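You operate a simulated robot arm through the tools that you are given. There is no shell and no other tool.

You are at the controls of a simulated two-armed robot. One attempt, no reset.

JOB
Put the short weight with yellow grip on the top of the low pine table away on the top of the long pale bench. Take the white pad with yellow band and put it on the clear glass pane. Put the jar marked talc on the shelf two of the green rack. Take the mould marked leaf on the top of table with black legs and put it away on the top of bench with grey top. The order is free. Set down upright: short weight with yellow grip, jar marked talc.

The check looks at the end state, three seconds after you hand in, the way a careful person would. Anything else that was tipped, shoved, dropped, spilled or broken makes it a failure.

ROBOT AND FRAMES
Two 7-joint arms with fingered hands on one trunk, on a base that moves. Base frame: it is fixed to the floor where the robot stands at the start and does not move with it; the origin is under the middle of the robot, x ahead of it, y to its left, z up; the surface under the hand at the start is at about z = 660. Units: mm, rad, N and s.
The left shoulder is at the start at [54, 158, 1020], the right one opposite. With the tool pointing down near the work surface each hand reaches from about 400 to 840 mm from the robot's upright axis, wherever it stands, measured 20 degrees to its own side. Places, roughly: clear glass pane (16x12x1 cm) [800, 200, 700]; jar marked talc [1000, 3000, 1250]; mould marked leaf [-250, 2750, 750]; shelf two of the green rack (94x23 cm) [820, 3020, 520]; short weight with yellow grip [750, -250, 750]; top of bench with grey top [1800, -5100, 900]; top of the long pale bench [3700, -5800, 800]; white pad with yellow band (6x6x4 cm) [1900, 2600, 900]. Payload 4 kg a hand.
The TCP of each hand is the grasp point between the finger pads, 30 mm short of the fingertips. In the tool frame z runs along the fingers and y along their closing line. The gripper opens to 104 mm; its body begins 35 mm behind the TCP. The gripper is a hand of 4 fingers: y runs from the thumb to the fingers, the wrist lies at [-15, -104, -178] in the tool frame, and closing takes about 1.5 s.
Orientation is told as [roll, pitch, yaw] about the base's x, y, z axes, in that order, counted from this pose: with the fingers straight down and the wrist toward the robot, the tool's x, y and z point along [0, 1, 0], [1, 0, 0] and [0, 0, -1] of the base frame.

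CONTROLS
- The arms move only by the tool servo_tool. It takes "left_plan", "right_plan" or both (then of equal length, played together; a hand with none holds still); each is a list of rows, each a list of 6 numbers: the shift along the base's x, y, z in mm, then the turn, a rotation vector about the base's x, y, z in rad. In form: [[dx, dy, dz, wx, wy, wz], ...]. A call has 1 to 20 rows; each row shifts and turns the commanded pose from where the row before left it. "left_gripper" and "right_gripper" are, for a hand that has rows, the finger opening in mm, from 0 to 104, set as the call begins (left out, the last holds). A row lasts 0.2 s, in which the tool goes at most 50 mm and 0.15 rad; a call with a longer step from one row to the next is refused whole, and so is a gripper value outside its range. Where a pose cannot be reached the arm comes as near as it can. A force on the tool above 40 N (or 10 N above the force at the start of the call, whichever is more), or a blocked arm, ends the call early, and 0.2 s more pass. The fingers move at their own pace (about 45 mm/s each) and stop on an object; they squeeze with about 29 N. The grip force told is the motor's: it shows also when the fingers shut on nothing. Time passes only in rows, and 0.2 s behind the last, so rows that do not move let the fingers close. It gives the time, the measured TCP pose, the force on the tool (base axes), the opening and the grip force at its end, in the units of the frame above (readings bear some noise), with the torque about the TCP (base axes, N m) and any sound that the robot's microphone picked up.
- Cameras (640 x 400 px; columns grow to the right, rows downward): "scene" is now at [140, 2, 1209.8]; the picture's right is [0.01, -1.00, -0.00], its down [-0.43, -0.00, -0.90] and it looks along [0.90, 0.01, -0.43] (base axes); focal length 248 px, centre (320, 200). "left" rides on the left gripper at [-61, -92, -130] in its tool frame; the picture's right is [-0.81, -0.27, 0.52], its down [0.53, -0.71, 0.46] and it looks along [0.24, 0.64, 0.72] (tool axes); focal length 275 px, centre (320, 200). "right" rides on the right gripper at [61, -92, -130] in its tool frame; the picture's right is [-0.81, 0.27, -0.52], its down [-0.53, -0.71, 0.46] and it looks along [-0.24, 0.64, 0.72] (tool axes); focal length 275 px, centre (320, 200). There is no depth. A picture from a camera that has moved, and an enlarged one, comes with that camera's place and axes in the base frame and with its lens.
- capture(camera): a new picture of that camera. It takes no simulated time.
- move_column(by): moves the trunk up (or, below 0, down) by that many mm; the arms and the scene camera ride with it, the base frame stays. It gives what a move gives, with no picture.
- base_move(legs): drives the robot by 1 to 6 legs, each [ahead, turn to the left] in mm and rad, along the robot's own axes; the way and the turn of a leg run together, so that a leg with both is an arc; at most 1500 mm and 3.142 rad a leg. The arms and the cameras ride along, it lands a little off, and it stops where it bumps. It gives what a move gives.
- move_fingers(index, middle, ring, thumb_bend, thumb_turn, hand): sets how far each is bent, from 0 (flat) to 100 (curled in); at 30 the hand is open as for a grip, at 70 the pads meet at the TCP. One left out holds its place. A second passes; each finger stops where it meets its share of the squeeze, and holds until it gets a number again. A gripper value or a shape takes the hand back. It gives what a move gives, with no picture; readings hold the bend of each and the force on the fingers (four entries, about 0 where the hand has none), thumb and palm. thumb_turn goes from beside the hand (0) to across from the fingers (100), as for a grip.
- hand_shape(shape, hand): the hand has 4 fingers and takes this shape, open, in about a second: jaw (thumb against the fingers, like two jaws); tri (thumb and two fingers); tip (a fingertip pinch); poke (one finger out to press); point (the index stretched); flat (the hand flat); cup (the hand cupped); fist (a fist). The gripper value then closes the fingers along that shape, each until it touches; the sizes above hold for jaw. It gives what a move gives, with no picture.
- turn_head(pan, tilt): turns the head with the scene camera to pan (to the left, within 1.396 rad either way) and tilt (down, from -0.506 to 1.204), counted from straight ahead of the robot. It gives what a move gives.
- close_up(camera, box): a new picture of the part [left, top, right, bottom] of that camera's present view, enlarged. It takes no simulated time.
- job_done(): hands the job in; it is judged then, once.

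Nothing tells you exact positions but the pictures and the camera data. Unless the task says otherwise, let go and move clear before handing in.

The tools are called after "Request:" as name(argument=value, ...) on one line, values as JSON. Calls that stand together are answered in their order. servo_tool: Moves the arms, as the interface text tells. Its arguments: {"type":"object","properties":{"left_plan":{"type":"array"},"left_gripper":{"type":"number"},"right_plan":{"type":"array"},"right_gripper":{"type":"number"}},"required":[]} The other tools are called the same way: move_column (by) moves the trunk up or down; hand_shape (shape, hand) gives the hand a shape; move_fingers (index, middle, ring, thumb_bend, thumb_turn, hand) moves the fingers one by one; base_move (legs) drives the base; turn_head (pan, tilt) turns the head that bears the scene camera; capture (camera) takes a picture; close_up (camera, box) takes an enlarged picture of a part of a camera's view; job_done () hands the job in.

At the start:

```text
time: 0.0
left_tool_pos: [591.8, 215.0, 985.1]
left_tcp_rot: [-0.002, 0.0, -0.001]
left_force: [0.8, 0.0, -0.6]
left_ft_torque: [-0.04, -0.02, -0.02]
left_width: 103.4
left_grasp_force: 0.1
left_shape: jaw
left_bend: [30.0, 30.0, 30.0, 30.0, 98.0]
left_finger forces: [0.1, 0.0, 0.0, 0.0, 0.0, 0.1]
right_tool_pos: [481.7, -199.3, 998.6]
right_tcp_rot: [0.0, 0.001, -0.001]
right_force: [-0.9, -1.1, 0.0]
right_ft_torque: [-0.01, -0.01, -0.04]
right_width: 103.7
right_grasp_force: 0.1
right_shape: jaw
right_bend: [30.0, 30.0, 30.0, 30.0, 98.0]
right_finger forces: [0.0, 0.1, 0.0, 0.1, 0.1, 0.1]
trunk travel left (down, up): [-225.0, 282.0]
robot x, y, heading: [1.4, 0.0, -0.001]
head pan, tilt (commanded): [0.009, 0.428]
```

scene: 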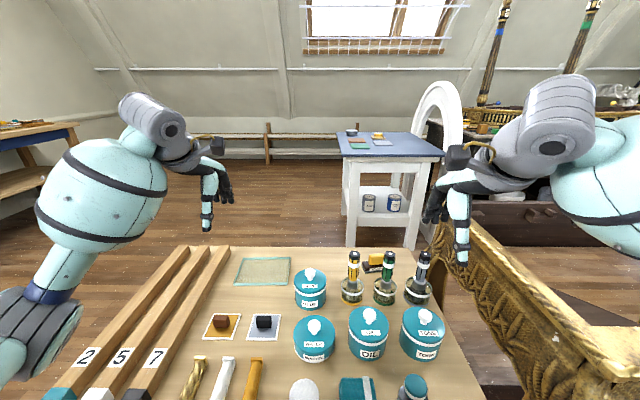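
right: 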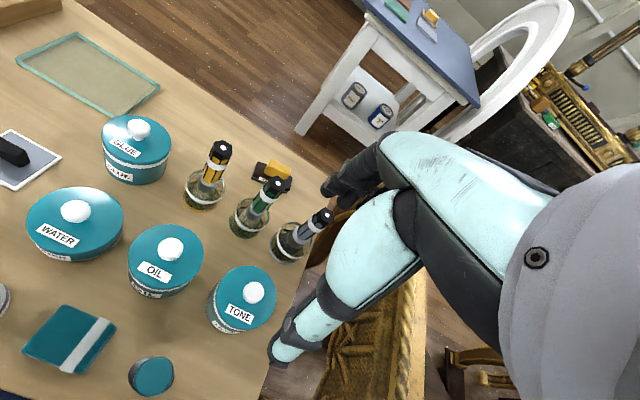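
left: 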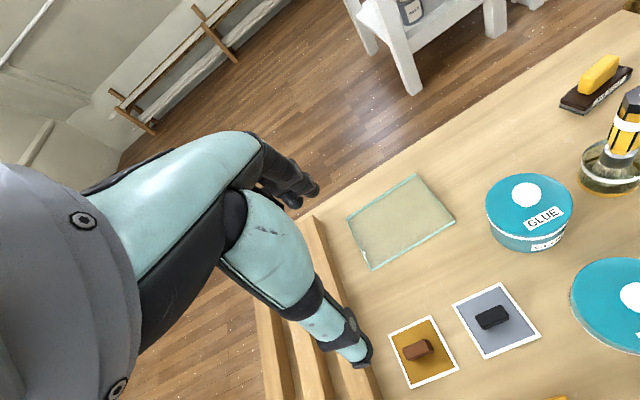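

I see a pine table with lidded pots, bottles with coloured grips, a glass pane and a yellow-gripped weight at the far right; a blue-topped white table stands further off. I'll look closer at the table area around the weight first, and look around the room.

Request:
close_up(camera="scene", box=[280, 230, 460, 345])

Request:
close_up(camera="right", box=[160, 120, 340, 280])

Request:
close_up(camera="left", box=[540, 30, 640, 200])

```text
3.48 times, centred on (370, 288) of scene
camera zoom: at [140.0, 2.0, 1209.8], right [0.01, -1.0, 0.0], down [-0.43, 0.0, -0.9], along [0.9, 0.01, -0.43], focal length 862 px, centre (146, -104)
```

zoom: 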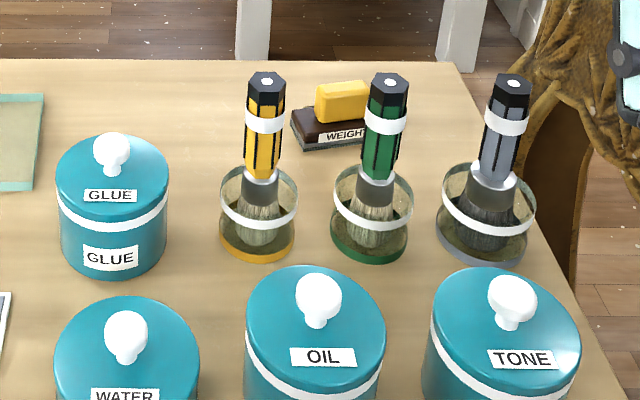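

```text
2.50 times, centred on (250, 200) of right
camera zoom: at [391.5, -137.6, 1129.9], right [0.28, -0.81, 0.52], down [-0.71, -0.53, -0.45], along [0.64, -0.24, -0.73], focal length 688 px, centre (495, 200)
```

zoom: 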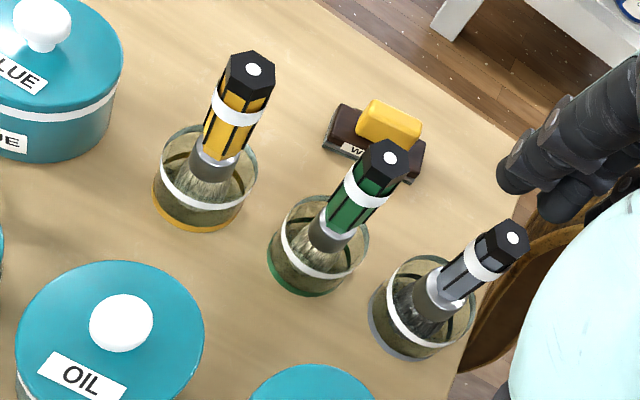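

```text
2.35 times, centred on (590, 115) of left
camera zoom: at [500.0, 154.0, 1115.3], right [-0.28, -0.81, -0.52], down [-0.71, 0.53, -0.45], along [0.64, 0.24, -0.73], focal length 648 px, centre (-315, 400)
```

zoom: 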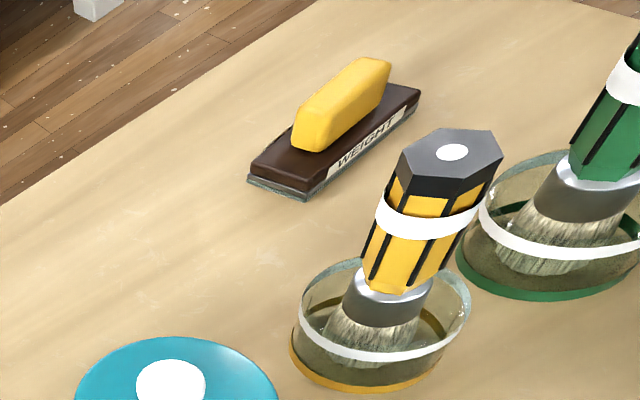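

The weight (brown block with yellow grip) sits behind the bottles at roughly x 770, y -177, its long side along y. I'll look around the room by turning the head before moving.

Request:
turn_head(pan=1.39, tilt=0.2)

Request:
capture(camera="scene")

Request:
turn_head(pan=0.7, tilt=0.2)

Request:
capture(camera="scene")

Request:
turn_head(pan=-0.6, tilt=0.2)

Request:
capture(camera="scene")

Request:
turn_head(pan=-1.39, tilt=0.2)

Request:
capture(camera="scene")

Request:
turn_head(pan=0.0, tilt=1.0)

Request:
capture(camera="scene")

```text
time: 1.5
left_tool_pos: [579.9, 214.6, 991.8]
left_tcp_rot: [0.002, -0.012, 0.0]
left_force: [-0.3, 0.8, -0.1]
left_ft_torque: [0.05, -0.04, 0.0]
left_width: 104.0
left_grasp_force: 0.1
left_shape: jaw
left_bend: [30.0, 30.0, 30.0, 30.0, 98.0]
left_finger forces: [0.1, 0.1, 0.1, 0.0, 0.1, 0.0]
right_tool_pos: [471.5, -199.2, 1004.9]
right_tcp_rot: [-0.003, -0.011, 0.001]
right_force: [0.0, -0.7, -0.5]
right_ft_torque: [0.01, 0.03, 0.0]
right_width: 104.3
right_grasp_force: 0.0
right_shape: jaw
right_bend: [30.0, 30.0, 30.0, 30.0, 98.0]
right_finger forces: [0.0, 0.0, 0.0, 0.1, 0.0, 0.0]
trunk travel left (down, up): [-225.0, 282.0]
robot x, y, heading: [-1.2, -1.3, -0.002]
head pan, tilt (commanded): [1.389, 0.201]
```

```text
taken
camera scene: at [65.1, 92.8, 1232.0], right [0.98, -0.18, -0.01], down [-0.05, -0.2, -0.98], along [0.17, 0.96, -0.2], focal length 248 px, centre (320, 200)
```

scene: 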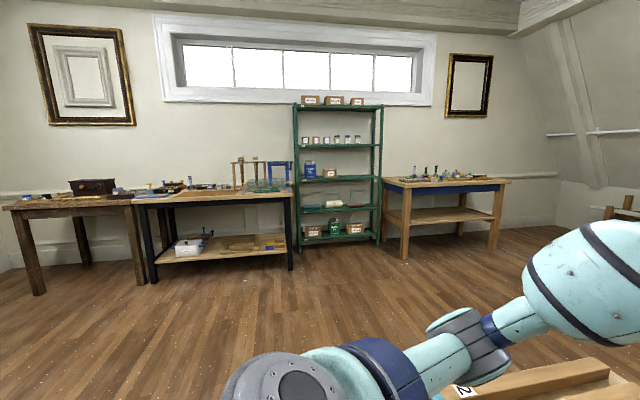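

```text
time: 2.6
left_tool_pos: [579.5, 214.9, 991.3]
left_tcp_rot: [0.003, -0.014, 0.003]
left_force: [0.6, 0.1, 0.5]
left_ft_torque: [0.0, 0.03, 0.03]
left_width: 103.6
left_grasp_force: 0.0
left_shape: jaw
left_bend: [30.0, 30.0, 30.0, 30.0, 98.0]
left_finger forces: [0.1, 0.0, 0.0, 0.1, 0.0, 0.1]
right_tool_pos: [471.5, -198.1, 1004.3]
right_tcp_rot: [-0.002, -0.012, -0.001]
right_force: [-0.7, 0.0, -0.1]
right_ft_torque: [0.05, 0.01, 0.03]
right_width: 104.1
right_grasp_force: 0.2
right_shape: jaw
right_bend: [30.0, 30.0, 30.0, 30.0, 98.0]
right_finger forces: [0.0, 0.0, 0.0, 0.0, 0.0, 0.1]
trunk travel left (down, up): [-225.0, 282.0]
robot x, y, heading: [3.2, 2.0, 0.002]
head pan, tilt (commanded): [0.7, 0.201]
```

```text
taken
camera scene: at [119.3, 61.2, 1231.3], right [0.64, -0.76, -0.01], down [-0.17, -0.13, -0.98], along [0.75, 0.63, -0.21], focal length 248 px, centre (320, 200)
```

scene: 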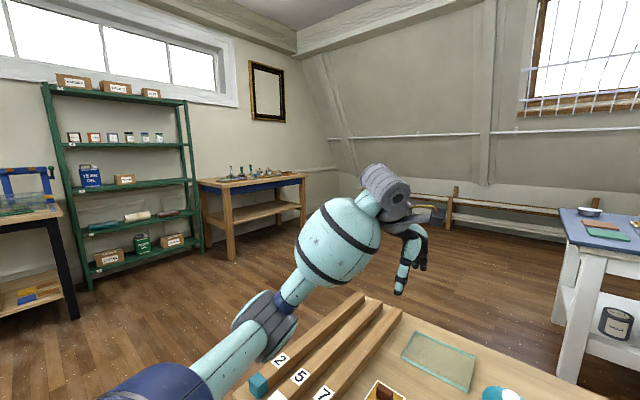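

```text
time: 4.0
left_tool_pos: [580.4, 215.2, 992.5]
left_tcp_rot: [0.0, -0.012, 0.002]
left_force: [-0.5, 0.5, 0.2]
left_ft_torque: [0.0, -0.01, 0.04]
left_width: 104.0
left_grasp_force: 0.0
left_shape: jaw
left_bend: [30.0, 30.0, 30.0, 30.0, 98.0]
left_finger forces: [0.0, 0.1, 0.0, 0.0, 0.0, 0.0]
right_tool_pos: [469.2, -199.5, 1004.9]
right_tcp_rot: [-0.003, -0.012, -0.003]
right_force: [0.6, 0.6, -0.4]
right_ft_torque: [0.0, -0.02, 0.01]
right_width: 104.0
right_grasp_force: 0.0
right_shape: jaw
right_bend: [30.0, 30.0, 30.0, 30.0, 98.0]
right_finger forces: [0.0, 0.0, 0.0, 0.0, 0.1, 0.0]
trunk travel left (down, up): [-225.0, 282.0]
robot x, y, heading: [1.2, -0.4, -0.003]
head pan, tilt (commanded): [-0.6, 0.201]
```

```text
taken
camera scene: at [125.0, -51.4, 1231.2], right [-0.56, -0.83, 0.01], down [-0.18, 0.11, -0.98], along [0.81, -0.55, -0.21], focal length 248 px, centre (320, 200)
```

scene: 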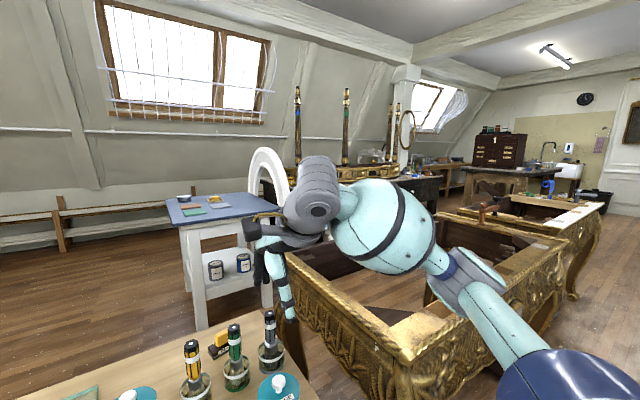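

```text
time: 5.2
left_tool_pos: [579.8, 214.5, 991.2]
left_tcp_rot: [0.001, -0.013, 0.001]
left_force: [-0.3, 0.0, 0.5]
left_ft_torque: [0.0, 0.02, 0.01]
left_width: 103.9
left_grasp_force: 0.0
left_shape: jaw
left_bend: [30.0, 30.0, 30.0, 30.0, 98.0]
left_finger forces: [0.0, 0.0, 0.0, 0.0, 0.0, 0.1]
right_tool_pos: [470.2, -199.6, 1005.7]
right_tcp_rot: [-0.002, -0.012, -0.001]
right_force: [-0.4, 0.2, 0.0]
right_ft_torque: [0.02, 0.01, -0.02]
right_width: 104.2
right_grasp_force: 0.0
right_shape: jaw
right_bend: [30.0, 30.0, 30.0, 30.0, 98.0]
right_finger forces: [0.1, 0.0, 0.0, 0.1, 0.0, 0.0]
trunk travel left (down, up): [-225.0, 282.0]
robot x, y, heading: [2.4, 2.6, -0.001]
head pan, tilt (commanded): [-1.389, 0.201]
```

```text
taken
camera scene: at [64.9, -90.4, 1232.0], right [-0.98, -0.18, 0.01], down [-0.05, 0.2, -0.98], along [0.17, -0.96, -0.2], focal length 248 px, centre (320, 200)
```

scene: 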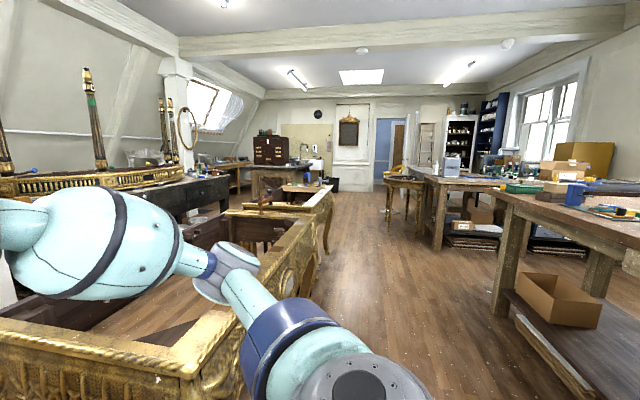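

```text
time: 6.7
left_tool_pos: [580.0, 215.2, 991.5]
left_tcp_rot: [0.004, -0.012, 0.003]
left_force: [0.5, 0.1, 0.3]
left_ft_torque: [0.0, -0.01, 0.02]
left_width: 104.1
left_grasp_force: 0.0
left_shape: jaw
left_bend: [30.0, 30.0, 30.0, 30.0, 98.0]
left_finger forces: [0.0, 0.0, 0.1, 0.0, 0.1, 0.1]
right_tool_pos: [471.4, -199.7, 1004.1]
right_tcp_rot: [-0.001, -0.012, -0.002]
right_force: [0.0, -0.1, 0.4]
right_ft_torque: [0.02, 0.05, 0.01]
right_width: 103.9
right_grasp_force: 0.0
right_shape: jaw
right_bend: [30.0, 30.0, 30.0, 30.0, 98.0]
right_finger forces: [0.0, 0.0, 0.0, 0.1, 0.1, 0.1]
trunk travel left (down, up): [-225.0, 282.0]
robot x, y, heading: [-0.2, -1.1, 0.007]
head pan, tilt (commanded): [0.0, 1.0]
```

```text
taken
camera scene: at [116.8, 1.1, 1162.5], right [0.0, -1.0, 0.0], down [-0.85, 0.0, -0.53], along [0.53, 0.0, -0.85], focal length 248 px, centre (320, 200)
```

scene: 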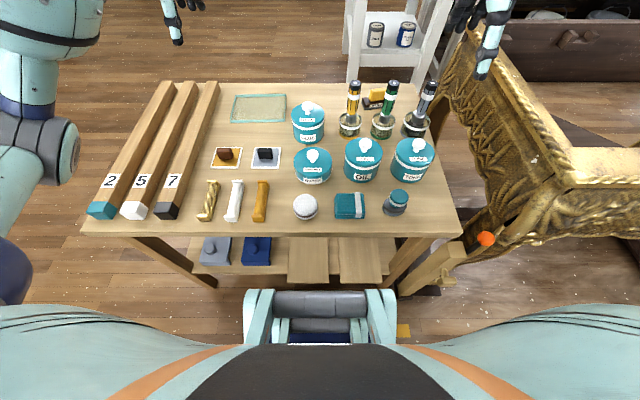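

The room's long axis is along y: the black-legged table, green rack and blue-apron bench stand on the left wall (y≈3000), and the two benches are far to the right (y≈-5000). I'll do the north side first with empty hands, so I back off a little and turn left.

Request:
base_move(legs=[[-200, 0], [0, 0.7]])

Request:
turn_head(pan=1.39, tilt=0.3)

Request:
capture(camera="scene")

Request:
turn_head(pan=0.5, tilt=0.3)

Request:
capture(camera="scene")

```text
time: 10.5
left_tool_pos: [103.6, 536.7, 993.3]
left_tcp_rot: [0.0, -0.012, 0.701]
left_force: [0.2, -0.8, 0.1]
left_ft_torque: [-0.02, 0.01, 0.0]
left_width: 104.1
left_grasp_force: 0.1
left_shape: jaw
left_bend: [30.0, 30.0, 30.0, 30.0, 98.0]
left_finger forces: [0.0, 0.1, 0.0, 0.0, 0.1, 0.1]
right_tool_pos: [286.1, 149.0, 1003.9]
right_tcp_rot: [-0.002, -0.012, 0.697]
right_force: [-0.2, 0.1, 1.1]
right_ft_torque: [0.0, -0.02, 0.0]
right_width: 104.0
right_grasp_force: 0.0
right_shape: jaw
right_bend: [30.0, 30.0, 30.0, 30.0, 98.0]
right_finger forces: [0.0, 0.0, 0.0, 0.0, 0.0, 0.0]
trunk travel left (down, up): [-225.0, 282.0]
robot x, y, heading: [-199.7, -2.8, 0.7]
head pan, tilt (commanded): [0.0, 1.0]
```

```text
time: 12.1
left_tool_pos: [94.3, 530.8, 998.7]
left_tcp_rot: [0.002, -0.024, 0.7]
left_force: [-0.3, -0.7, -0.3]
left_ft_torque: [0.02, -0.01, 0.02]
left_width: 104.1
left_grasp_force: 0.1
left_shape: jaw
left_bend: [30.0, 30.0, 30.0, 30.0, 97.0]
left_finger forces: [0.0, 0.0, 0.0, 0.1, 0.0, 0.0]
right_tool_pos: [277.6, 142.2, 1011.2]
right_tcp_rot: [-0.002, -0.024, 0.696]
right_force: [0.3, -0.2, -0.3]
right_ft_torque: [0.0, -0.04, -0.01]
right_width: 103.8
right_grasp_force: 0.1
right_shape: jaw
right_bend: [30.0, 30.0, 30.0, 30.0, 98.0]
right_finger forces: [0.1, 0.0, 0.1, 0.1, 0.0, 0.0]
trunk travel left (down, up): [-225.0, 282.0]
robot x, y, heading: [-197.0, -4.4, 0.701]
head pan, tilt (commanded): [1.389, 0.3]
```

```text
taken
camera scene: at [-207.6, 107.7, 1222.7], right [0.87, 0.49, -0.01], down [0.14, -0.27, -0.95], along [-0.48, 0.83, -0.3], focal length 248 px, centre (320, 200)
```

scene: 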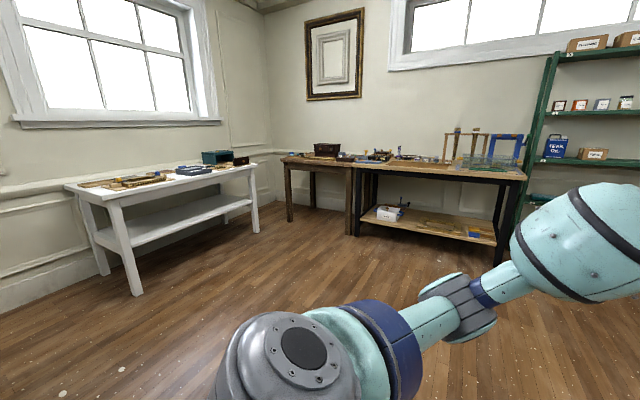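

```text
time: 13.3
left_tool_pos: [93.5, 530.2, 998.7]
left_tcp_rot: [0.001, -0.024, 0.7]
left_force: [-0.4, -0.1, 0.4]
left_ft_torque: [-0.01, 0.01, 0.0]
left_width: 104.1
left_grasp_force: 0.0
left_shape: jaw
left_bend: [30.0, 30.0, 30.0, 30.0, 97.0]
left_finger forces: [0.0, 0.1, 0.1, 0.1, 0.1, 0.0]
right_tool_pos: [276.5, 141.1, 1010.0]
right_tcp_rot: [-0.002, -0.026, 0.695]
right_force: [0.5, 0.1, 1.3]
right_ft_torque: [-0.02, -0.04, -0.01]
right_width: 104.2
right_grasp_force: 0.0
right_shape: jaw
right_bend: [30.0, 30.0, 30.0, 30.0, 98.0]
right_finger forces: [0.0, 0.1, 0.0, 0.0, 0.0, 0.1]
trunk travel left (down, up): [-225.0, 282.0]
robot x, y, heading: [-201.0, -5.7, 0.699]
head pan, tilt (commanded): [0.499, 0.3]
```

```text
taken
camera scene: at [-127.6, 113.4, 1221.8], right [0.93, -0.36, -0.01], down [-0.12, -0.28, -0.95], along [0.34, 0.89, -0.31], focal length 248 px, centre (320, 200)
```

scene: 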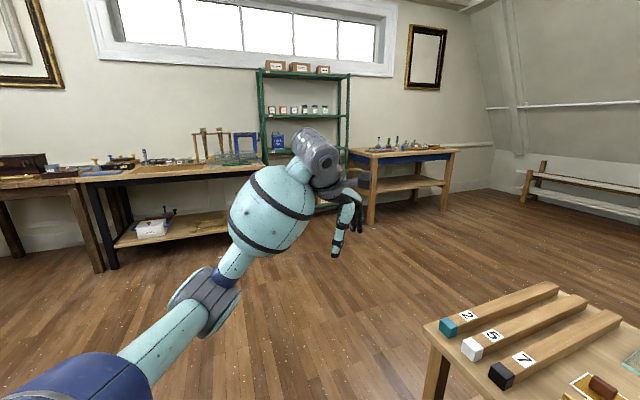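

The floor ahead to the north wall looks clear. I'll face +y and drive to about y=1000, then look at the rack and both tables.

Request:
base_move(legs=[[0, 0.871], [1100, 0]])

Request:
turn_head(pan=-0.4, tilt=0.2)

Request:
capture(camera="scene")

Request:
close_up(camera="scene", box=[320, 60, 480, 300])

```text
time: 21.8
left_tool_pos: [-404.8, 1656.1, 999.1]
left_tcp_rot: [0.001, -0.025, 1.558]
left_force: [0.7, -0.5, 0.2]
left_ft_torque: [0.0, -0.01, -0.01]
left_width: 103.9
left_grasp_force: 0.1
left_shape: jaw
left_bend: [30.0, 30.0, 30.0, 30.0, 97.0]
left_finger forces: [0.0, 0.0, 0.1, 0.1, 0.0, 0.0]
right_tool_pos: [9.2, 1540.7, 1009.2]
right_tcp_rot: [-0.002, -0.024, 1.558]
right_force: [0.0, 0.1, 0.4]
right_ft_torque: [-0.03, -0.03, 0.0]
right_width: 104.0
right_grasp_force: 0.1
right_shape: jaw
right_bend: [30.0, 30.0, 30.0, 30.0, 98.0]
right_finger forces: [0.0, 0.1, 0.1, 0.0, 0.1, 0.0]
trunk travel left (down, up): [-225.0, 282.0]
robot x, y, heading: [-191.5, 1086.5, 1.558]
head pan, tilt (commanded): [0.499, 0.3]
```

```text
time: 23.0
left_tool_pos: [-403.7, 1644.5, 1006.7]
left_tcp_rot: [-0.004, -0.049, 1.554]
left_force: [-0.8, -0.2, -0.3]
left_ft_torque: [-0.04, 0.03, -0.04]
left_width: 103.5
left_grasp_force: 0.1
left_shape: jaw
left_bend: [30.0, 30.0, 30.0, 30.0, 98.0]
left_finger forces: [0.1, 0.0, 0.1, 0.0, 0.0, 0.1]
right_tool_pos: [9.0, 1527.8, 1016.0]
right_tcp_rot: [-0.004, -0.038, 1.557]
right_force: [1.4, 0.3, 0.1]
right_ft_torque: [0.03, 0.05, 0.0]
right_width: 103.9
right_grasp_force: 0.1
right_shape: jaw
right_bend: [30.0, 30.0, 30.0, 30.0, 98.0]
right_finger forces: [0.0, 0.1, 0.0, 0.0, 0.0, 0.0]
trunk travel left (down, up): [-225.0, 282.0]
robot x, y, heading: [-190.8, 1084.7, 1.556]
head pan, tilt (commanded): [-0.4, 0.201]
```

```text
taken
camera scene: at [-151.3, 1217.7, 1231.1], right [0.92, -0.4, 0.01], down [-0.08, -0.2, -0.98], along [0.39, 0.9, -0.21], focal length 248 px, centre (320, 200)
```

scene: 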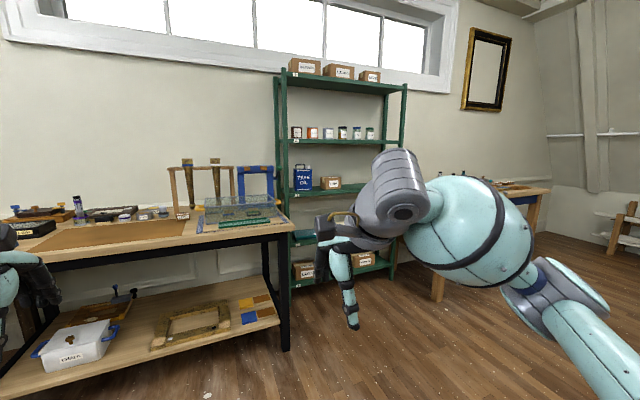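

```text
1.67 times, centred on (400, 180) of scene
camera zoom: at [-151.3, 1217.7, 1231.1], right [0.92, -0.4, 0.01], down [-0.08, -0.2, -0.98], along [0.39, 0.9, -0.21], focal length 413 px, centre (187, 233)
```

zoom: 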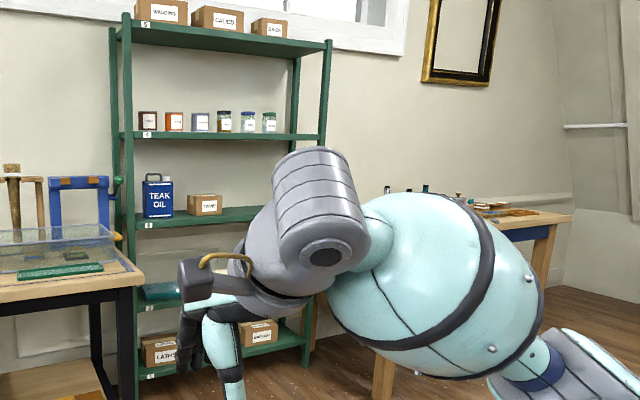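

The rack's shelves carry numbers 1–5 from the bottom; the six small jars stand on shelf 4. I'll drive over to stand in front of the rack and read the jar labels.

Request:
base_move(legs=[[0, -0.843], [1244, 0], [0, 0.858]])

Request:
turn_head(pan=0.0, tilt=0.1)

Request:
capture(camera="scene")

```text
time: 34.7
left_tool_pos: [540.4, 2461.1, 1006.7]
left_tcp_rot: [0.002, -0.037, 1.554]
left_force: [-0.1, 0.1, -0.2]
left_ft_torque: [0.0, 0.03, 0.01]
left_width: 104.0
left_grasp_force: 0.1
left_shape: jaw
left_bend: [30.0, 30.0, 30.0, 30.0, 98.0]
left_finger forces: [0.0, 0.0, 0.0, 0.0, 0.0, 0.0]
right_tool_pos: [955.5, 2346.1, 1015.3]
right_tcp_rot: [-0.003, -0.038, 1.555]
right_force: [-0.3, 0.0, -0.4]
right_ft_torque: [-0.03, 0.01, 0.01]
right_width: 104.3
right_grasp_force: 0.0
right_shape: jaw
right_bend: [30.0, 30.0, 30.0, 30.0, 98.0]
right_finger forces: [0.0, 0.0, 0.1, 0.0, 0.0, 0.0]
trunk travel left (down, up): [-225.0, 282.0]
robot x, y, heading: [757.7, 1906.1, 1.56]
head pan, tilt (commanded): [-0.4, 0.201]
```

```text
time: 35.6
left_tool_pos: [542.1, 2451.7, 1013.5]
left_tcp_rot: [-0.003, -0.06, 1.551]
left_force: [0.3, 0.3, -0.4]
left_ft_torque: [-0.02, -0.02, 0.0]
left_width: 104.0
left_grasp_force: 0.1
left_shape: jaw
left_bend: [30.0, 30.0, 30.0, 30.0, 98.0]
left_finger forces: [0.1, 0.0, 0.0, 0.1, 0.0, 0.1]
right_tool_pos: [954.2, 2334.0, 1020.2]
right_tcp_rot: [-0.004, -0.053, 1.554]
right_force: [-0.3, -0.2, 0.0]
right_ft_torque: [-0.03, 0.03, -0.02]
right_width: 103.8
right_grasp_force: 0.0
right_shape: jaw
right_bend: [30.0, 30.0, 30.0, 30.0, 98.0]
right_finger forces: [0.1, 0.1, 0.1, 0.0, 0.0, 0.0]
trunk travel left (down, up): [-225.0, 282.0]
robot x, y, heading: [762.2, 1905.2, 1.559]
head pan, tilt (commanded): [0.0, 0.099]
```

```text
taken
camera scene: at [763.7, 2042.4, 1240.4], right [1.0, -0.01, 0.0], down [0.0, -0.11, -0.99], along [0.01, 0.99, -0.11], focal length 248 px, centre (320, 200)
```

scene: 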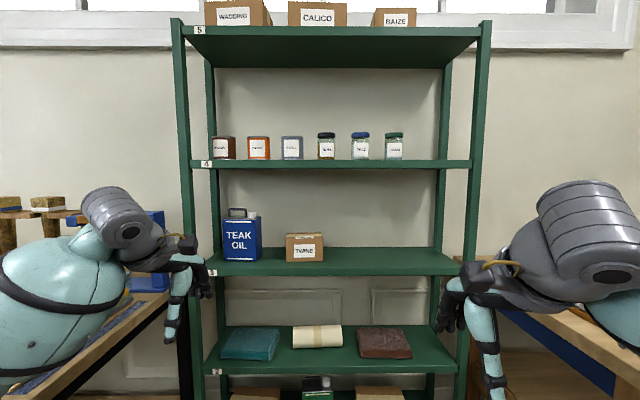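

Request:
close_up(camera="scene", box=[200, 125, 420, 175])

Request:
close_up(camera="scene", box=[300, 120, 420, 195])

Request:
close_up(camera="scene", box=[180, 260, 480, 400])

```text
2.91 times, centred on (310, 150) of scene
camera zoom: at [763.7, 2042.4, 1240.4], right [1.0, -0.01, 0.0], down [0.0, -0.11, -0.99], along [0.01, 0.99, -0.11], focal length 721 px, centre (349, 346)
```

zoom: 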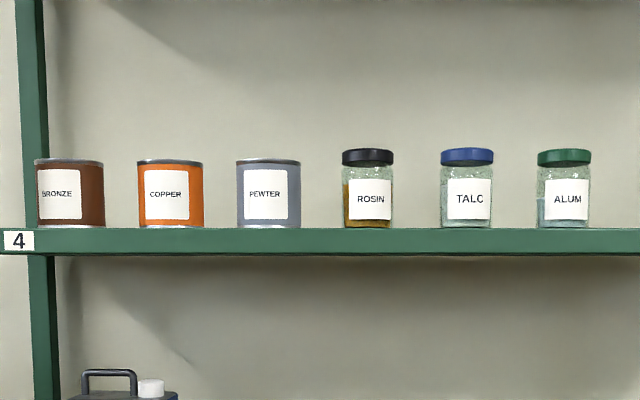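

```text
5.33 times, centred on (360, 158) of scene
camera zoom: at [763.7, 2042.4, 1240.4], right [1.0, -0.01, 0.0], down [0.0, -0.11, -0.99], along [0.01, 0.99, -0.11], focal length 1322 px, centre (107, 427)
```

zoom: 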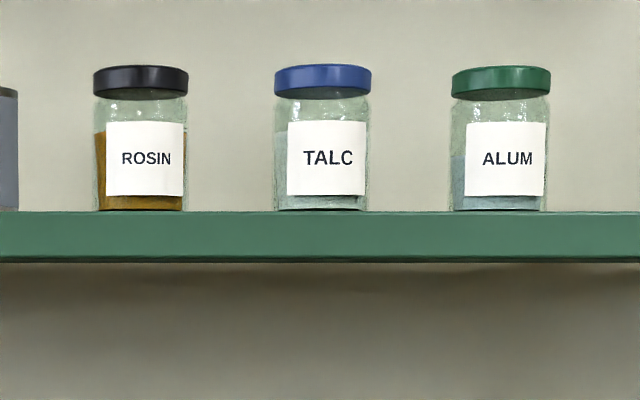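

```text
2.13 times, centred on (330, 330) of scene
camera zoom: at [763.7, 2042.4, 1240.4], right [1.0, -0.01, 0.0], down [0.0, -0.11, -0.99], along [0.01, 0.99, -0.11], focal length 529 px, centre (299, -77)
```

zoom: 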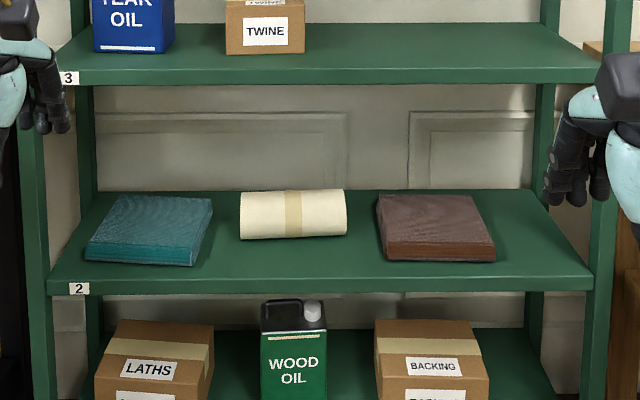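

The talc jar (blue lid) is second from right on shelf 4, between rosin and alum, about x≈930; shelf 2 holds a teal cloth, a cream roll and a brown block, with a free area to the right. I'll raise the column for parallax to find the jar's depth.

Request:
move_column(by=250)

Request:
turn_head(pan=0.0, tilt=0.3)

Request:
capture(camera="scene")

Request:
close_up(camera="scene", box=[300, 150, 460, 250])

```text
time: 38.2
left_tool_pos: [543.3, 2452.1, 1263.1]
left_tcp_rot: [-0.007, -0.063, 1.551]
left_force: [0.0, 0.0, 0.2]
left_ft_torque: [0.02, -0.04, 0.01]
left_width: 104.0
left_grasp_force: 0.1
left_shape: jaw
left_bend: [30.0, 30.0, 30.0, 30.0, 98.0]
left_finger forces: [0.0, 0.0, 0.0, 0.1, 0.0, 0.0]
right_tool_pos: [954.7, 2334.0, 1270.8]
right_tcp_rot: [-0.003, -0.049, 1.553]
right_force: [-0.2, 0.0, 0.0]
right_ft_torque: [0.0, 0.0, -0.01]
right_width: 104.1
right_grasp_force: 0.2
right_shape: jaw
right_bend: [30.0, 30.0, 30.0, 30.0, 98.0]
right_finger forces: [0.0, 0.0, 0.1, 0.0, 0.1, 0.1]
trunk travel left (down, up): [-475.0, 32.0]
robot x, y, heading: [758.1, 1903.5, 1.561]
head pan, tilt (commanded): [0.0, 0.099]
```

```text
time: 38.9
left_tool_pos: [542.4, 2453.0, 1264.6]
left_tcp_rot: [-0.005, -0.063, 1.552]
left_force: [-0.2, -0.3, 0.2]
left_ft_torque: [0.0, -0.02, 0.02]
left_width: 104.2
left_grasp_force: 0.1
left_shape: jaw
left_bend: [30.0, 30.0, 30.0, 30.0, 98.0]
left_finger forces: [0.0, 0.1, 0.1, 0.0, 0.0, 0.1]
right_tool_pos: [953.9, 2334.7, 1271.5]
right_tcp_rot: [-0.004, -0.049, 1.553]
right_force: [0.1, -0.6, -0.3]
right_ft_torque: [-0.01, 0.0, -0.04]
right_width: 104.0
right_grasp_force: 0.1
right_shape: jaw
right_bend: [30.0, 30.0, 30.0, 30.0, 98.0]
right_finger forces: [0.1, 0.0, 0.0, 0.1, 0.0, 0.0]
trunk travel left (down, up): [-475.0, 32.0]
robot x, y, heading: [759.2, 1903.6, 1.557]
head pan, tilt (commanded): [0.0, 0.3]
```

```text
taken
camera scene: at [763.4, 2047.2, 1471.7], right [1.0, -0.01, 0.0], down [0.0, -0.31, -0.95], along [0.01, 0.95, -0.31], focal length 248 px, centre (320, 200)
```

scene: 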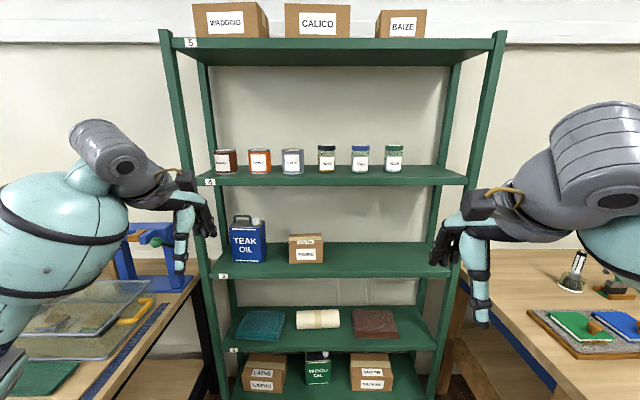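

```text
4.00 times, centred on (380, 200) of scene
camera zoom: at [763.4, 2047.2, 1471.7], right [1.0, -0.01, 0.0], down [0.0, -0.31, -0.95], along [0.01, 0.95, -0.31], focal length 992 px, centre (80, 200)
```

zoom: 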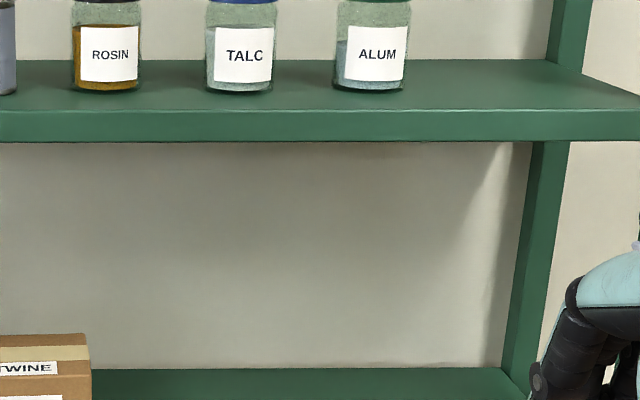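

I place the talc jar at about (918, 2957), its base at z≈1285, and shelf 2 at z≈538 with a free area near x≈1200. I'll test in free air whether the right hand can point its fingers forward with a sideways closing line.

Request:
servo_tool(right_plan=[[0, 0, 0, 0.0864, 0.0864, -0.0864], [0, 0, 0, 0.0864, 0.0864, -0.0864], [0, 0, 0, 0.0864, 0.0864, -0.0864], [0, 0, 0, 0.0864, 0.0864, -0.0864], [0, 0, 0, 0.0864, 0.0864, -0.0864], [0, 0, 0, 0.0864, 0.0864, -0.0864], [0, 0, 0, 0.0864, 0.0864, -0.0864], [0, 0, 0, 0.0864, 0.0864, -0.0864], [0, 0, 0, 0.0864, 0.0864, -0.0864], [0, 0, 0, 0.0864, 0.0864, -0.0864], [0, 0, 0, 0.0864, 0.0864, -0.0864], [0, 0, 0, 0.0864, 0.0864, -0.0864], [0, 0, 0, 0.0864, 0.0864, -0.0864], [0, 0, 0, 0.0864, 0.0864, -0.0864], [0, 0, 0, -0.1, 0, 0], [0, 0, 0, -0.1, 0, 0], [0, 0, 0, -0.1, 0, 0], [0, 0, 0, 0, 0, 0]])

Request:
capture(camera="scene")

```text
time: 42.7
left_tool_pos: [542.5, 2451.3, 1264.3]
left_tcp_rot: [-0.007, -0.062, 1.549]
left_force: [0.6, 0.2, -0.9]
left_ft_torque: [0.0, 0.0, 0.02]
left_width: 104.1
left_grasp_force: 0.1
left_shape: jaw
left_bend: [30.0, 30.0, 30.0, 30.0, 98.0]
left_finger forces: [0.0, 0.0, 0.0, 0.0, 0.1, 0.0]
right_tool_pos: [995.5, 2465.7, 1318.7]
right_tcp_rot: [1.357, -0.031, 0.06]
right_force: [0.4, 0.0, -0.1]
right_ft_torque: [-0.02, 0.02, 0.02]
right_width: 104.1
right_grasp_force: 0.1
right_shape: jaw
right_bend: [30.0, 30.0, 30.0, 30.0, 97.0]
right_finger forces: [0.1, 0.0, 0.0, 0.0, 0.0, 0.0]
right hand out of reach, approached as far as the arm can: row 4, 5, 6, 7, 8, 11, 12, 13, 14, 15
trunk travel left (down, up): [-475.0, 32.0]
robot x, y, heading: [760.5, 1899.3, 1.556]
head pan, tilt (commanded): [0.0, 0.3]
```

```text
taken
camera scene: at [764.2, 2046.9, 1471.7], right [1.0, -0.01, 0.0], down [0.0, -0.31, -0.95], along [0.01, 0.95, -0.31], focal length 248 px, centre (320, 200)
```

scene: 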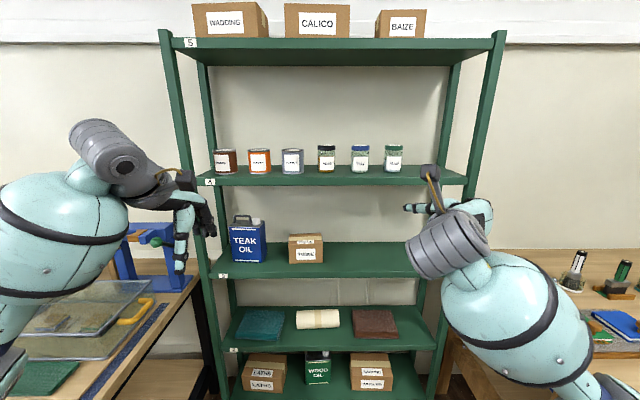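

The right hand reaches the fingers-forward orientation. I'll drive about 280 mm closer to the rack, staying clear of the shelf edge at y≈2870, and check what the wrist camera sees.

Request:
base_move(legs=[[280, 0.0]])

Request:
capture(camera="scene")

Request:
capture(camera="right")

```text
time: 44.8
left_tool_pos: [546.5, 2735.6, 1265.0]
left_tcp_rot: [-0.006, -0.063, 1.548]
left_force: [0.5, 0.0, 0.4]
left_ft_torque: [0.0, 0.01, 0.03]
left_width: 104.2
left_grasp_force: 0.0
left_shape: jaw
left_bend: [30.0, 30.0, 30.0, 30.0, 98.0]
left_finger forces: [0.1, 0.0, 0.0, 0.1, 0.0, 0.0]
right_tool_pos: [1000.0, 2749.4, 1319.3]
right_tcp_rot: [1.358, -0.033, 0.06]
right_force: [-0.9, -0.2, 0.1]
right_ft_torque: [-0.02, 0.01, 0.03]
right_width: 104.0
right_grasp_force: 0.0
right_shape: jaw
right_bend: [30.0, 30.0, 30.0, 30.0, 97.0]
right_finger forces: [0.0, 0.0, 0.0, 0.0, 0.0, 0.0]
trunk travel left (down, up): [-475.0, 32.0]
robot x, y, heading: [763.2, 2181.3, 1.552]
head pan, tilt (commanded): [0.0, 0.3]
```

```text
taken
camera scene: at [767.4, 2329.4, 1471.8], right [1.0, -0.01, 0.0], down [0.0, -0.31, -0.95], along [0.01, 0.95, -0.31], focal length 248 px, centre (320, 200)
```

scene: 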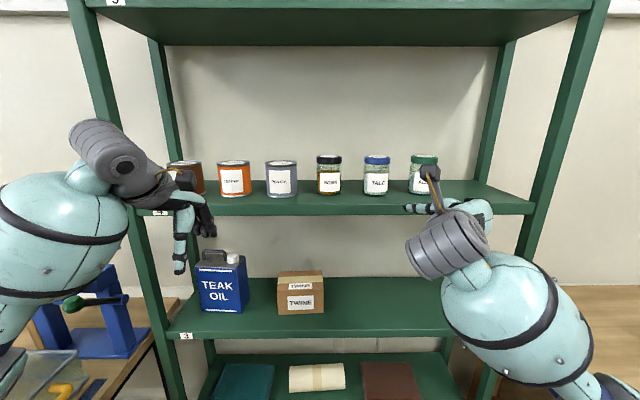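

```text
taken
camera right: at [912.6, 2629.4, 1404.1], right [0.34, -0.66, -0.67], down [-0.71, 0.29, -0.64], along [0.62, 0.69, -0.37], focal length 275 px, centre (320, 200)
```

right: 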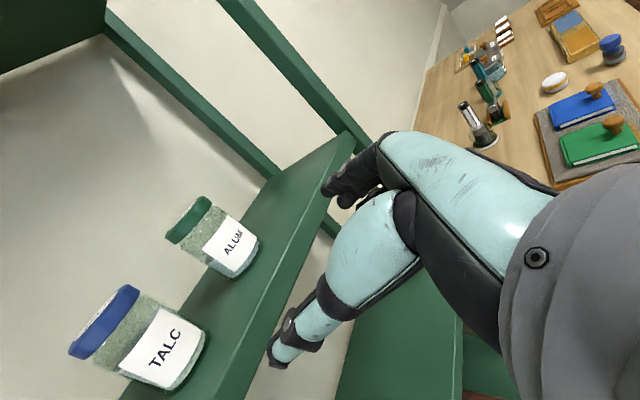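

Request:
close_up(camera="scene", box=[300, 130, 480, 240])

Request:
close_up(camera="right", box=[40, 180, 280, 400])

```text
3.56 times, centred on (390, 185) of scene
camera zoom: at [767.4, 2329.4, 1471.8], right [1.0, -0.01, 0.0], down [0.0, -0.31, -0.95], along [0.01, 0.95, -0.31], focal length 881 px, centre (71, 253)
```

zoom: 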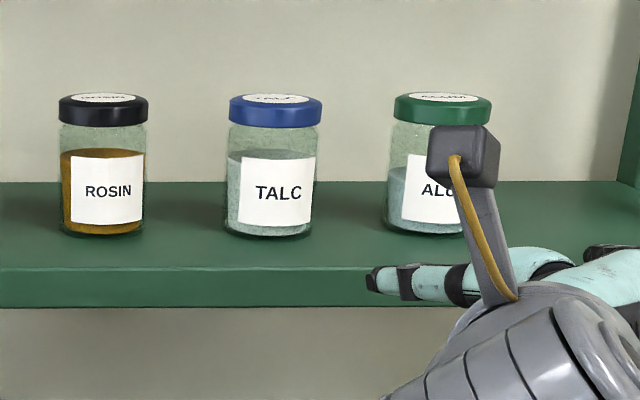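

```text
1.82 times, centred on (160, 290) of right
camera zoom: at [912.6, 2629.4, 1404.1], right [0.34, -0.66, -0.67], down [-0.71, 0.29, -0.64], along [0.62, 0.69, -0.37], focal length 500 px, centre (611, 36)
```

zoom: 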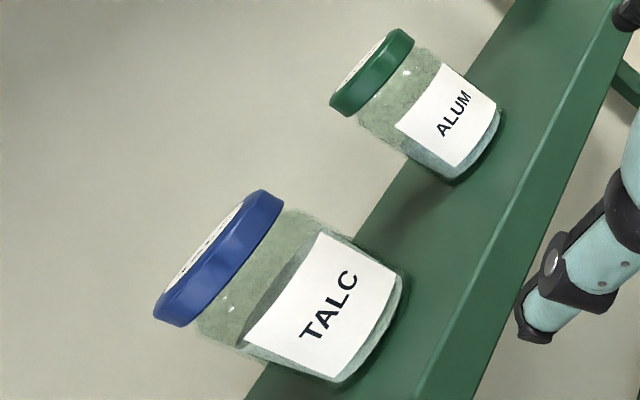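

The jar measures out near (921, 2963) with its base at z≈1286 and neighbours about 120 mm to either side. I'll line the hand up in front of it, still outside the shelf, and see how the commanded pose responds.

Request:
servo_tool(right_plan=[[-25, 10, 6, 0, 0.01, -0.015], [-25, 10, 6, 0, 0.01, -0.015], [-29, 10, 7, 0, 0.01, -0.015], [0, 0, 0, 0, 0, -0.01], [0, 0, 0, 0, 0, 0]], right_gripper=94)

Request:
capture(camera="scene")

```text
time: 46.0
left_tool_pos: [551.6, 2724.4, 1274.3]
left_tcp_rot: [-0.02, -0.101, 1.536]
left_force: [-0.1, 0.9, -0.7]
left_ft_torque: [0.04, -0.02, -0.02]
left_width: 104.0
left_grasp_force: 0.0
left_shape: jaw
left_bend: [30.0, 30.0, 30.0, 30.0, 98.0]
left_finger forces: [0.0, 0.0, 0.1, 0.0, 0.1, 0.0]
right_tool_pos: [921.5, 2765.7, 1343.2]
right_tcp_rot: [1.37, -0.003, 0.002]
right_force: [-0.2, 0.9, 0.1]
right_ft_torque: [0.01, 0.02, 0.0]
right_width: 94.3
right_grasp_force: 0.1
right_shape: jaw
right_bend: [29.0, 32.0, 30.0, 34.0, 98.0]
right_finger forces: [0.0, 0.1, 0.0, 0.0, 0.0, 0.0]
trunk travel left (down, up): [-475.0, 32.0]
robot x, y, heading: [769.2, 2185.2, 1.556]
head pan, tilt (commanded): [0.0, 0.3]
```

```text
taken
camera scene: at [768.2, 2331.1, 1471.6], right [1.0, -0.01, 0.0], down [-0.01, -0.31, -0.95], along [0.01, 0.95, -0.31], focal length 248 px, centre (320, 200)
```

scene: 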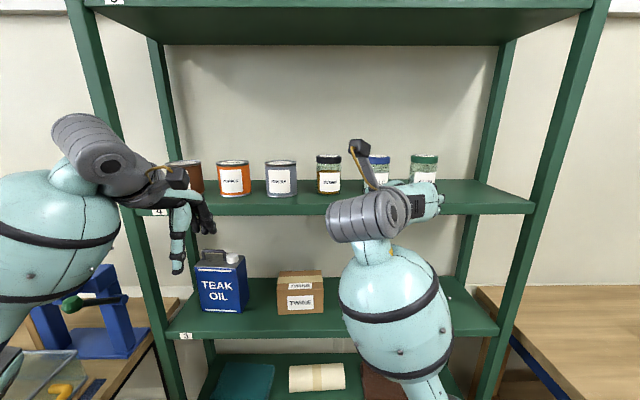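

Request:
capture(camera="right")

Request:
close_up(camera="scene", box=[300, 120, 460, 230])

```text
taken
camera right: at [830.3, 2649.2, 1430.1], right [0.28, -0.67, -0.69], down [-0.71, 0.34, -0.61], along [0.64, 0.66, -0.38], focal length 275 px, centre (320, 200)
```

right: 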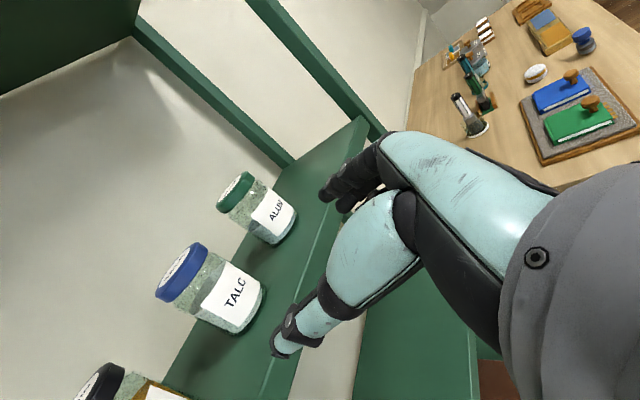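

```text
3.64 times, centred on (380, 175) of scene
camera zoom: at [768.2, 2331.1, 1471.6], right [1.0, -0.01, 0.0], down [-0.01, -0.31, -0.95], along [0.01, 0.95, -0.31], focal length 901 px, centre (102, 291)
```

zoom: 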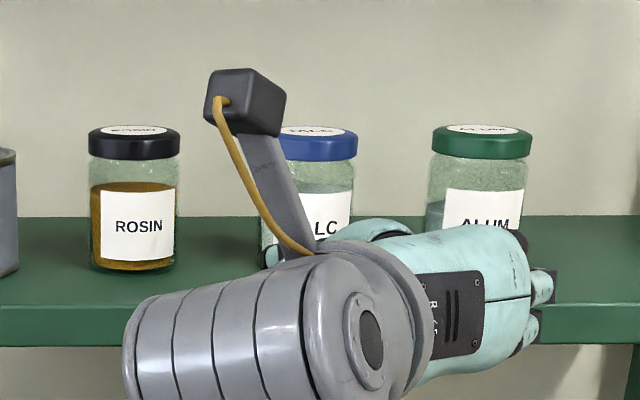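

The wrist camera agrees with my estimate of the jar at (921, 2963). I'll advance 110 mm and check the finger clearance before the last part.

Request:
servo_tool(right_plan=[[0, 22, -1, 0, 0, 0], [0, 22, -1, 0, 0, 0], [0, 22, -1, 0, 0, 0], [0, 22, -1, 0, 0, 0], [0, 22, -1, 0, 0, 0], [0, 0, 0, 0, 0, 0]])

Request:
capture(camera="right")

Request:
close_up(camera="scene", box=[300, 120, 460, 230])

```text
time: 47.4
left_tool_pos: [549.7, 2724.5, 1273.7]
left_tcp_rot: [-0.019, -0.099, 1.534]
left_force: [0.0, -0.1, 1.0]
left_ft_torque: [-0.01, -0.02, -0.02]
left_width: 104.0
left_grasp_force: 0.0
left_shape: jaw
left_bend: [30.0, 30.0, 30.0, 30.0, 98.0]
left_finger forces: [0.0, 0.0, 0.0, 0.0, 0.0, 0.0]
right_tool_pos: [921.5, 2875.3, 1338.9]
right_tcp_rot: [1.37, -0.001, 0.006]
right_force: [1.0, 0.2, -1.1]
right_ft_torque: [0.01, -0.01, 0.0]
right_width: 94.1
right_grasp_force: 0.1
right_shape: jaw
right_bend: [29.0, 32.0, 30.0, 34.0, 98.0]
right_finger forces: [0.1, 0.0, 0.0, 0.1, 0.0, 0.0]
trunk travel left (down, up): [-475.0, 32.0]
robot x, y, heading: [764.8, 2185.5, 1.555]
head pan, tilt (commanded): [0.0, 0.3]
```

```text
taken
camera right: at [830.0, 2757.9, 1425.1], right [0.28, -0.67, -0.69], down [-0.71, 0.34, -0.61], along [0.64, 0.66, -0.38], focal length 275 px, centre (320, 200)
```

right: 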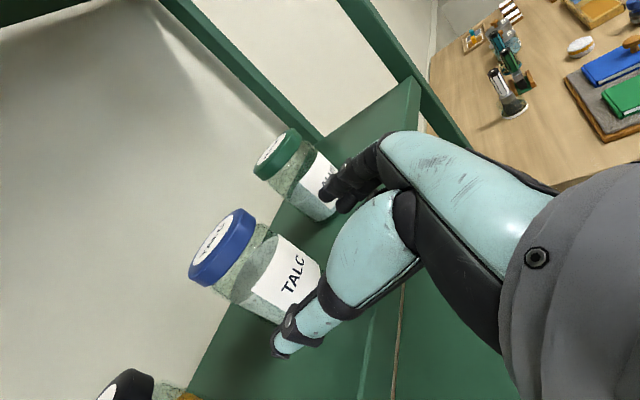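

```text
3.64 times, centred on (380, 175) of scene
camera zoom: at [767.5, 2330.6, 1471.6], right [1.0, -0.01, 0.0], down [0.0, -0.31, -0.95], along [0.01, 0.95, -0.31], focal length 901 px, centre (102, 291)
```

zoom: 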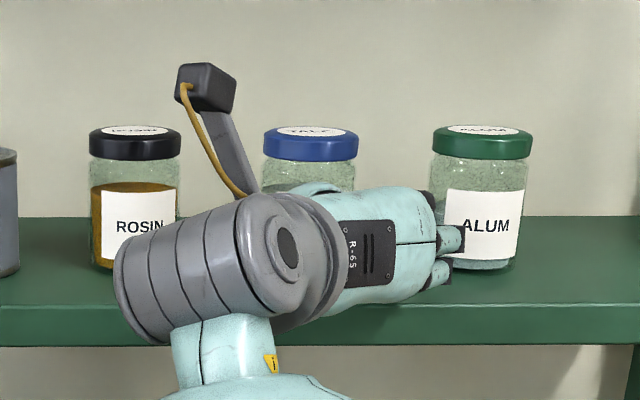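

Clearances look good on both sides, so I'll advance the last 86 mm and close on the jar.

Request:
servo_tool(right_plan=[[0, 18, 0, 0, 0, 0], [0, 18, 0, 0, 0, 0], [0, 18, 0, 0, 0, 0], [0, 18, 0, 0, 0, 0], [0, 14, 0, 0, 0, 0], [0, 0, 0, 0, 0, 0]])

Request:
capture(camera="right")

Request:
close_up(camera="scene", box=[300, 120, 460, 230])

```text
time: 48.8
left_tool_pos: [550.7, 2726.0, 1274.7]
left_tcp_rot: [-0.019, -0.1, 1.535]
left_force: [0.0, 0.3, -0.6]
left_ft_torque: [0.01, -0.01, 0.01]
left_width: 103.7
left_grasp_force: 0.0
left_shape: jaw
left_bend: [30.0, 30.0, 30.0, 30.0, 98.0]
left_finger forces: [0.0, 0.1, 0.0, 0.0, 0.1, 0.0]
right_tool_pos: [920.3, 2962.1, 1339.0]
right_tcp_rot: [1.37, -0.001, 0.004]
right_force: [0.0, -0.3, 0.0]
right_ft_torque: [0.01, 0.03, -0.02]
right_width: 94.1
right_grasp_force: 0.0
right_shape: jaw
right_bend: [29.0, 32.0, 30.0, 34.0, 98.0]
right_finger forces: [0.0, 0.0, 0.0, 0.1, 0.0, 0.1]
trunk travel left (down, up): [-475.0, 32.0]
robot x, y, heading: [766.0, 2184.7, 1.558]
head pan, tilt (commanded): [0.0, 0.3]
```

```text
taken
camera right: at [829.3, 2844.5, 1425.8], right [0.28, -0.67, -0.69], down [-0.71, 0.34, -0.61], along [0.64, 0.66, -0.38], focal length 275 px, centre (320, 200)
```

right: 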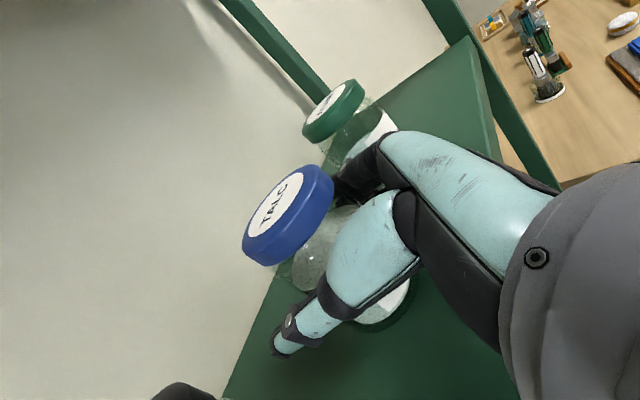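

```text
3.64 times, centred on (380, 175) of scene
camera zoom: at [767.4, 2330.5, 1471.7], right [1.0, -0.01, 0.0], down [0.0, -0.31, -0.95], along [0.01, 0.95, -0.31], focal length 901 px, centre (102, 291)
```

zoom: 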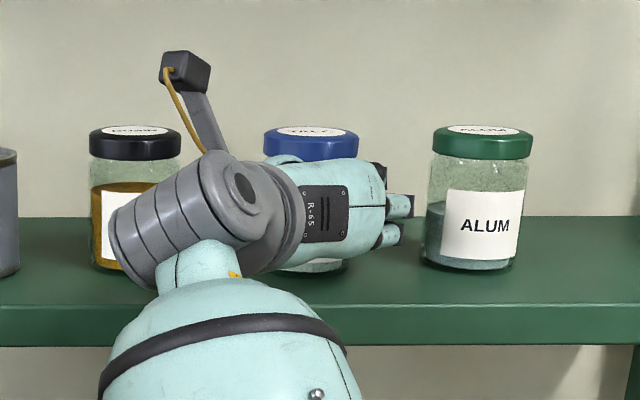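

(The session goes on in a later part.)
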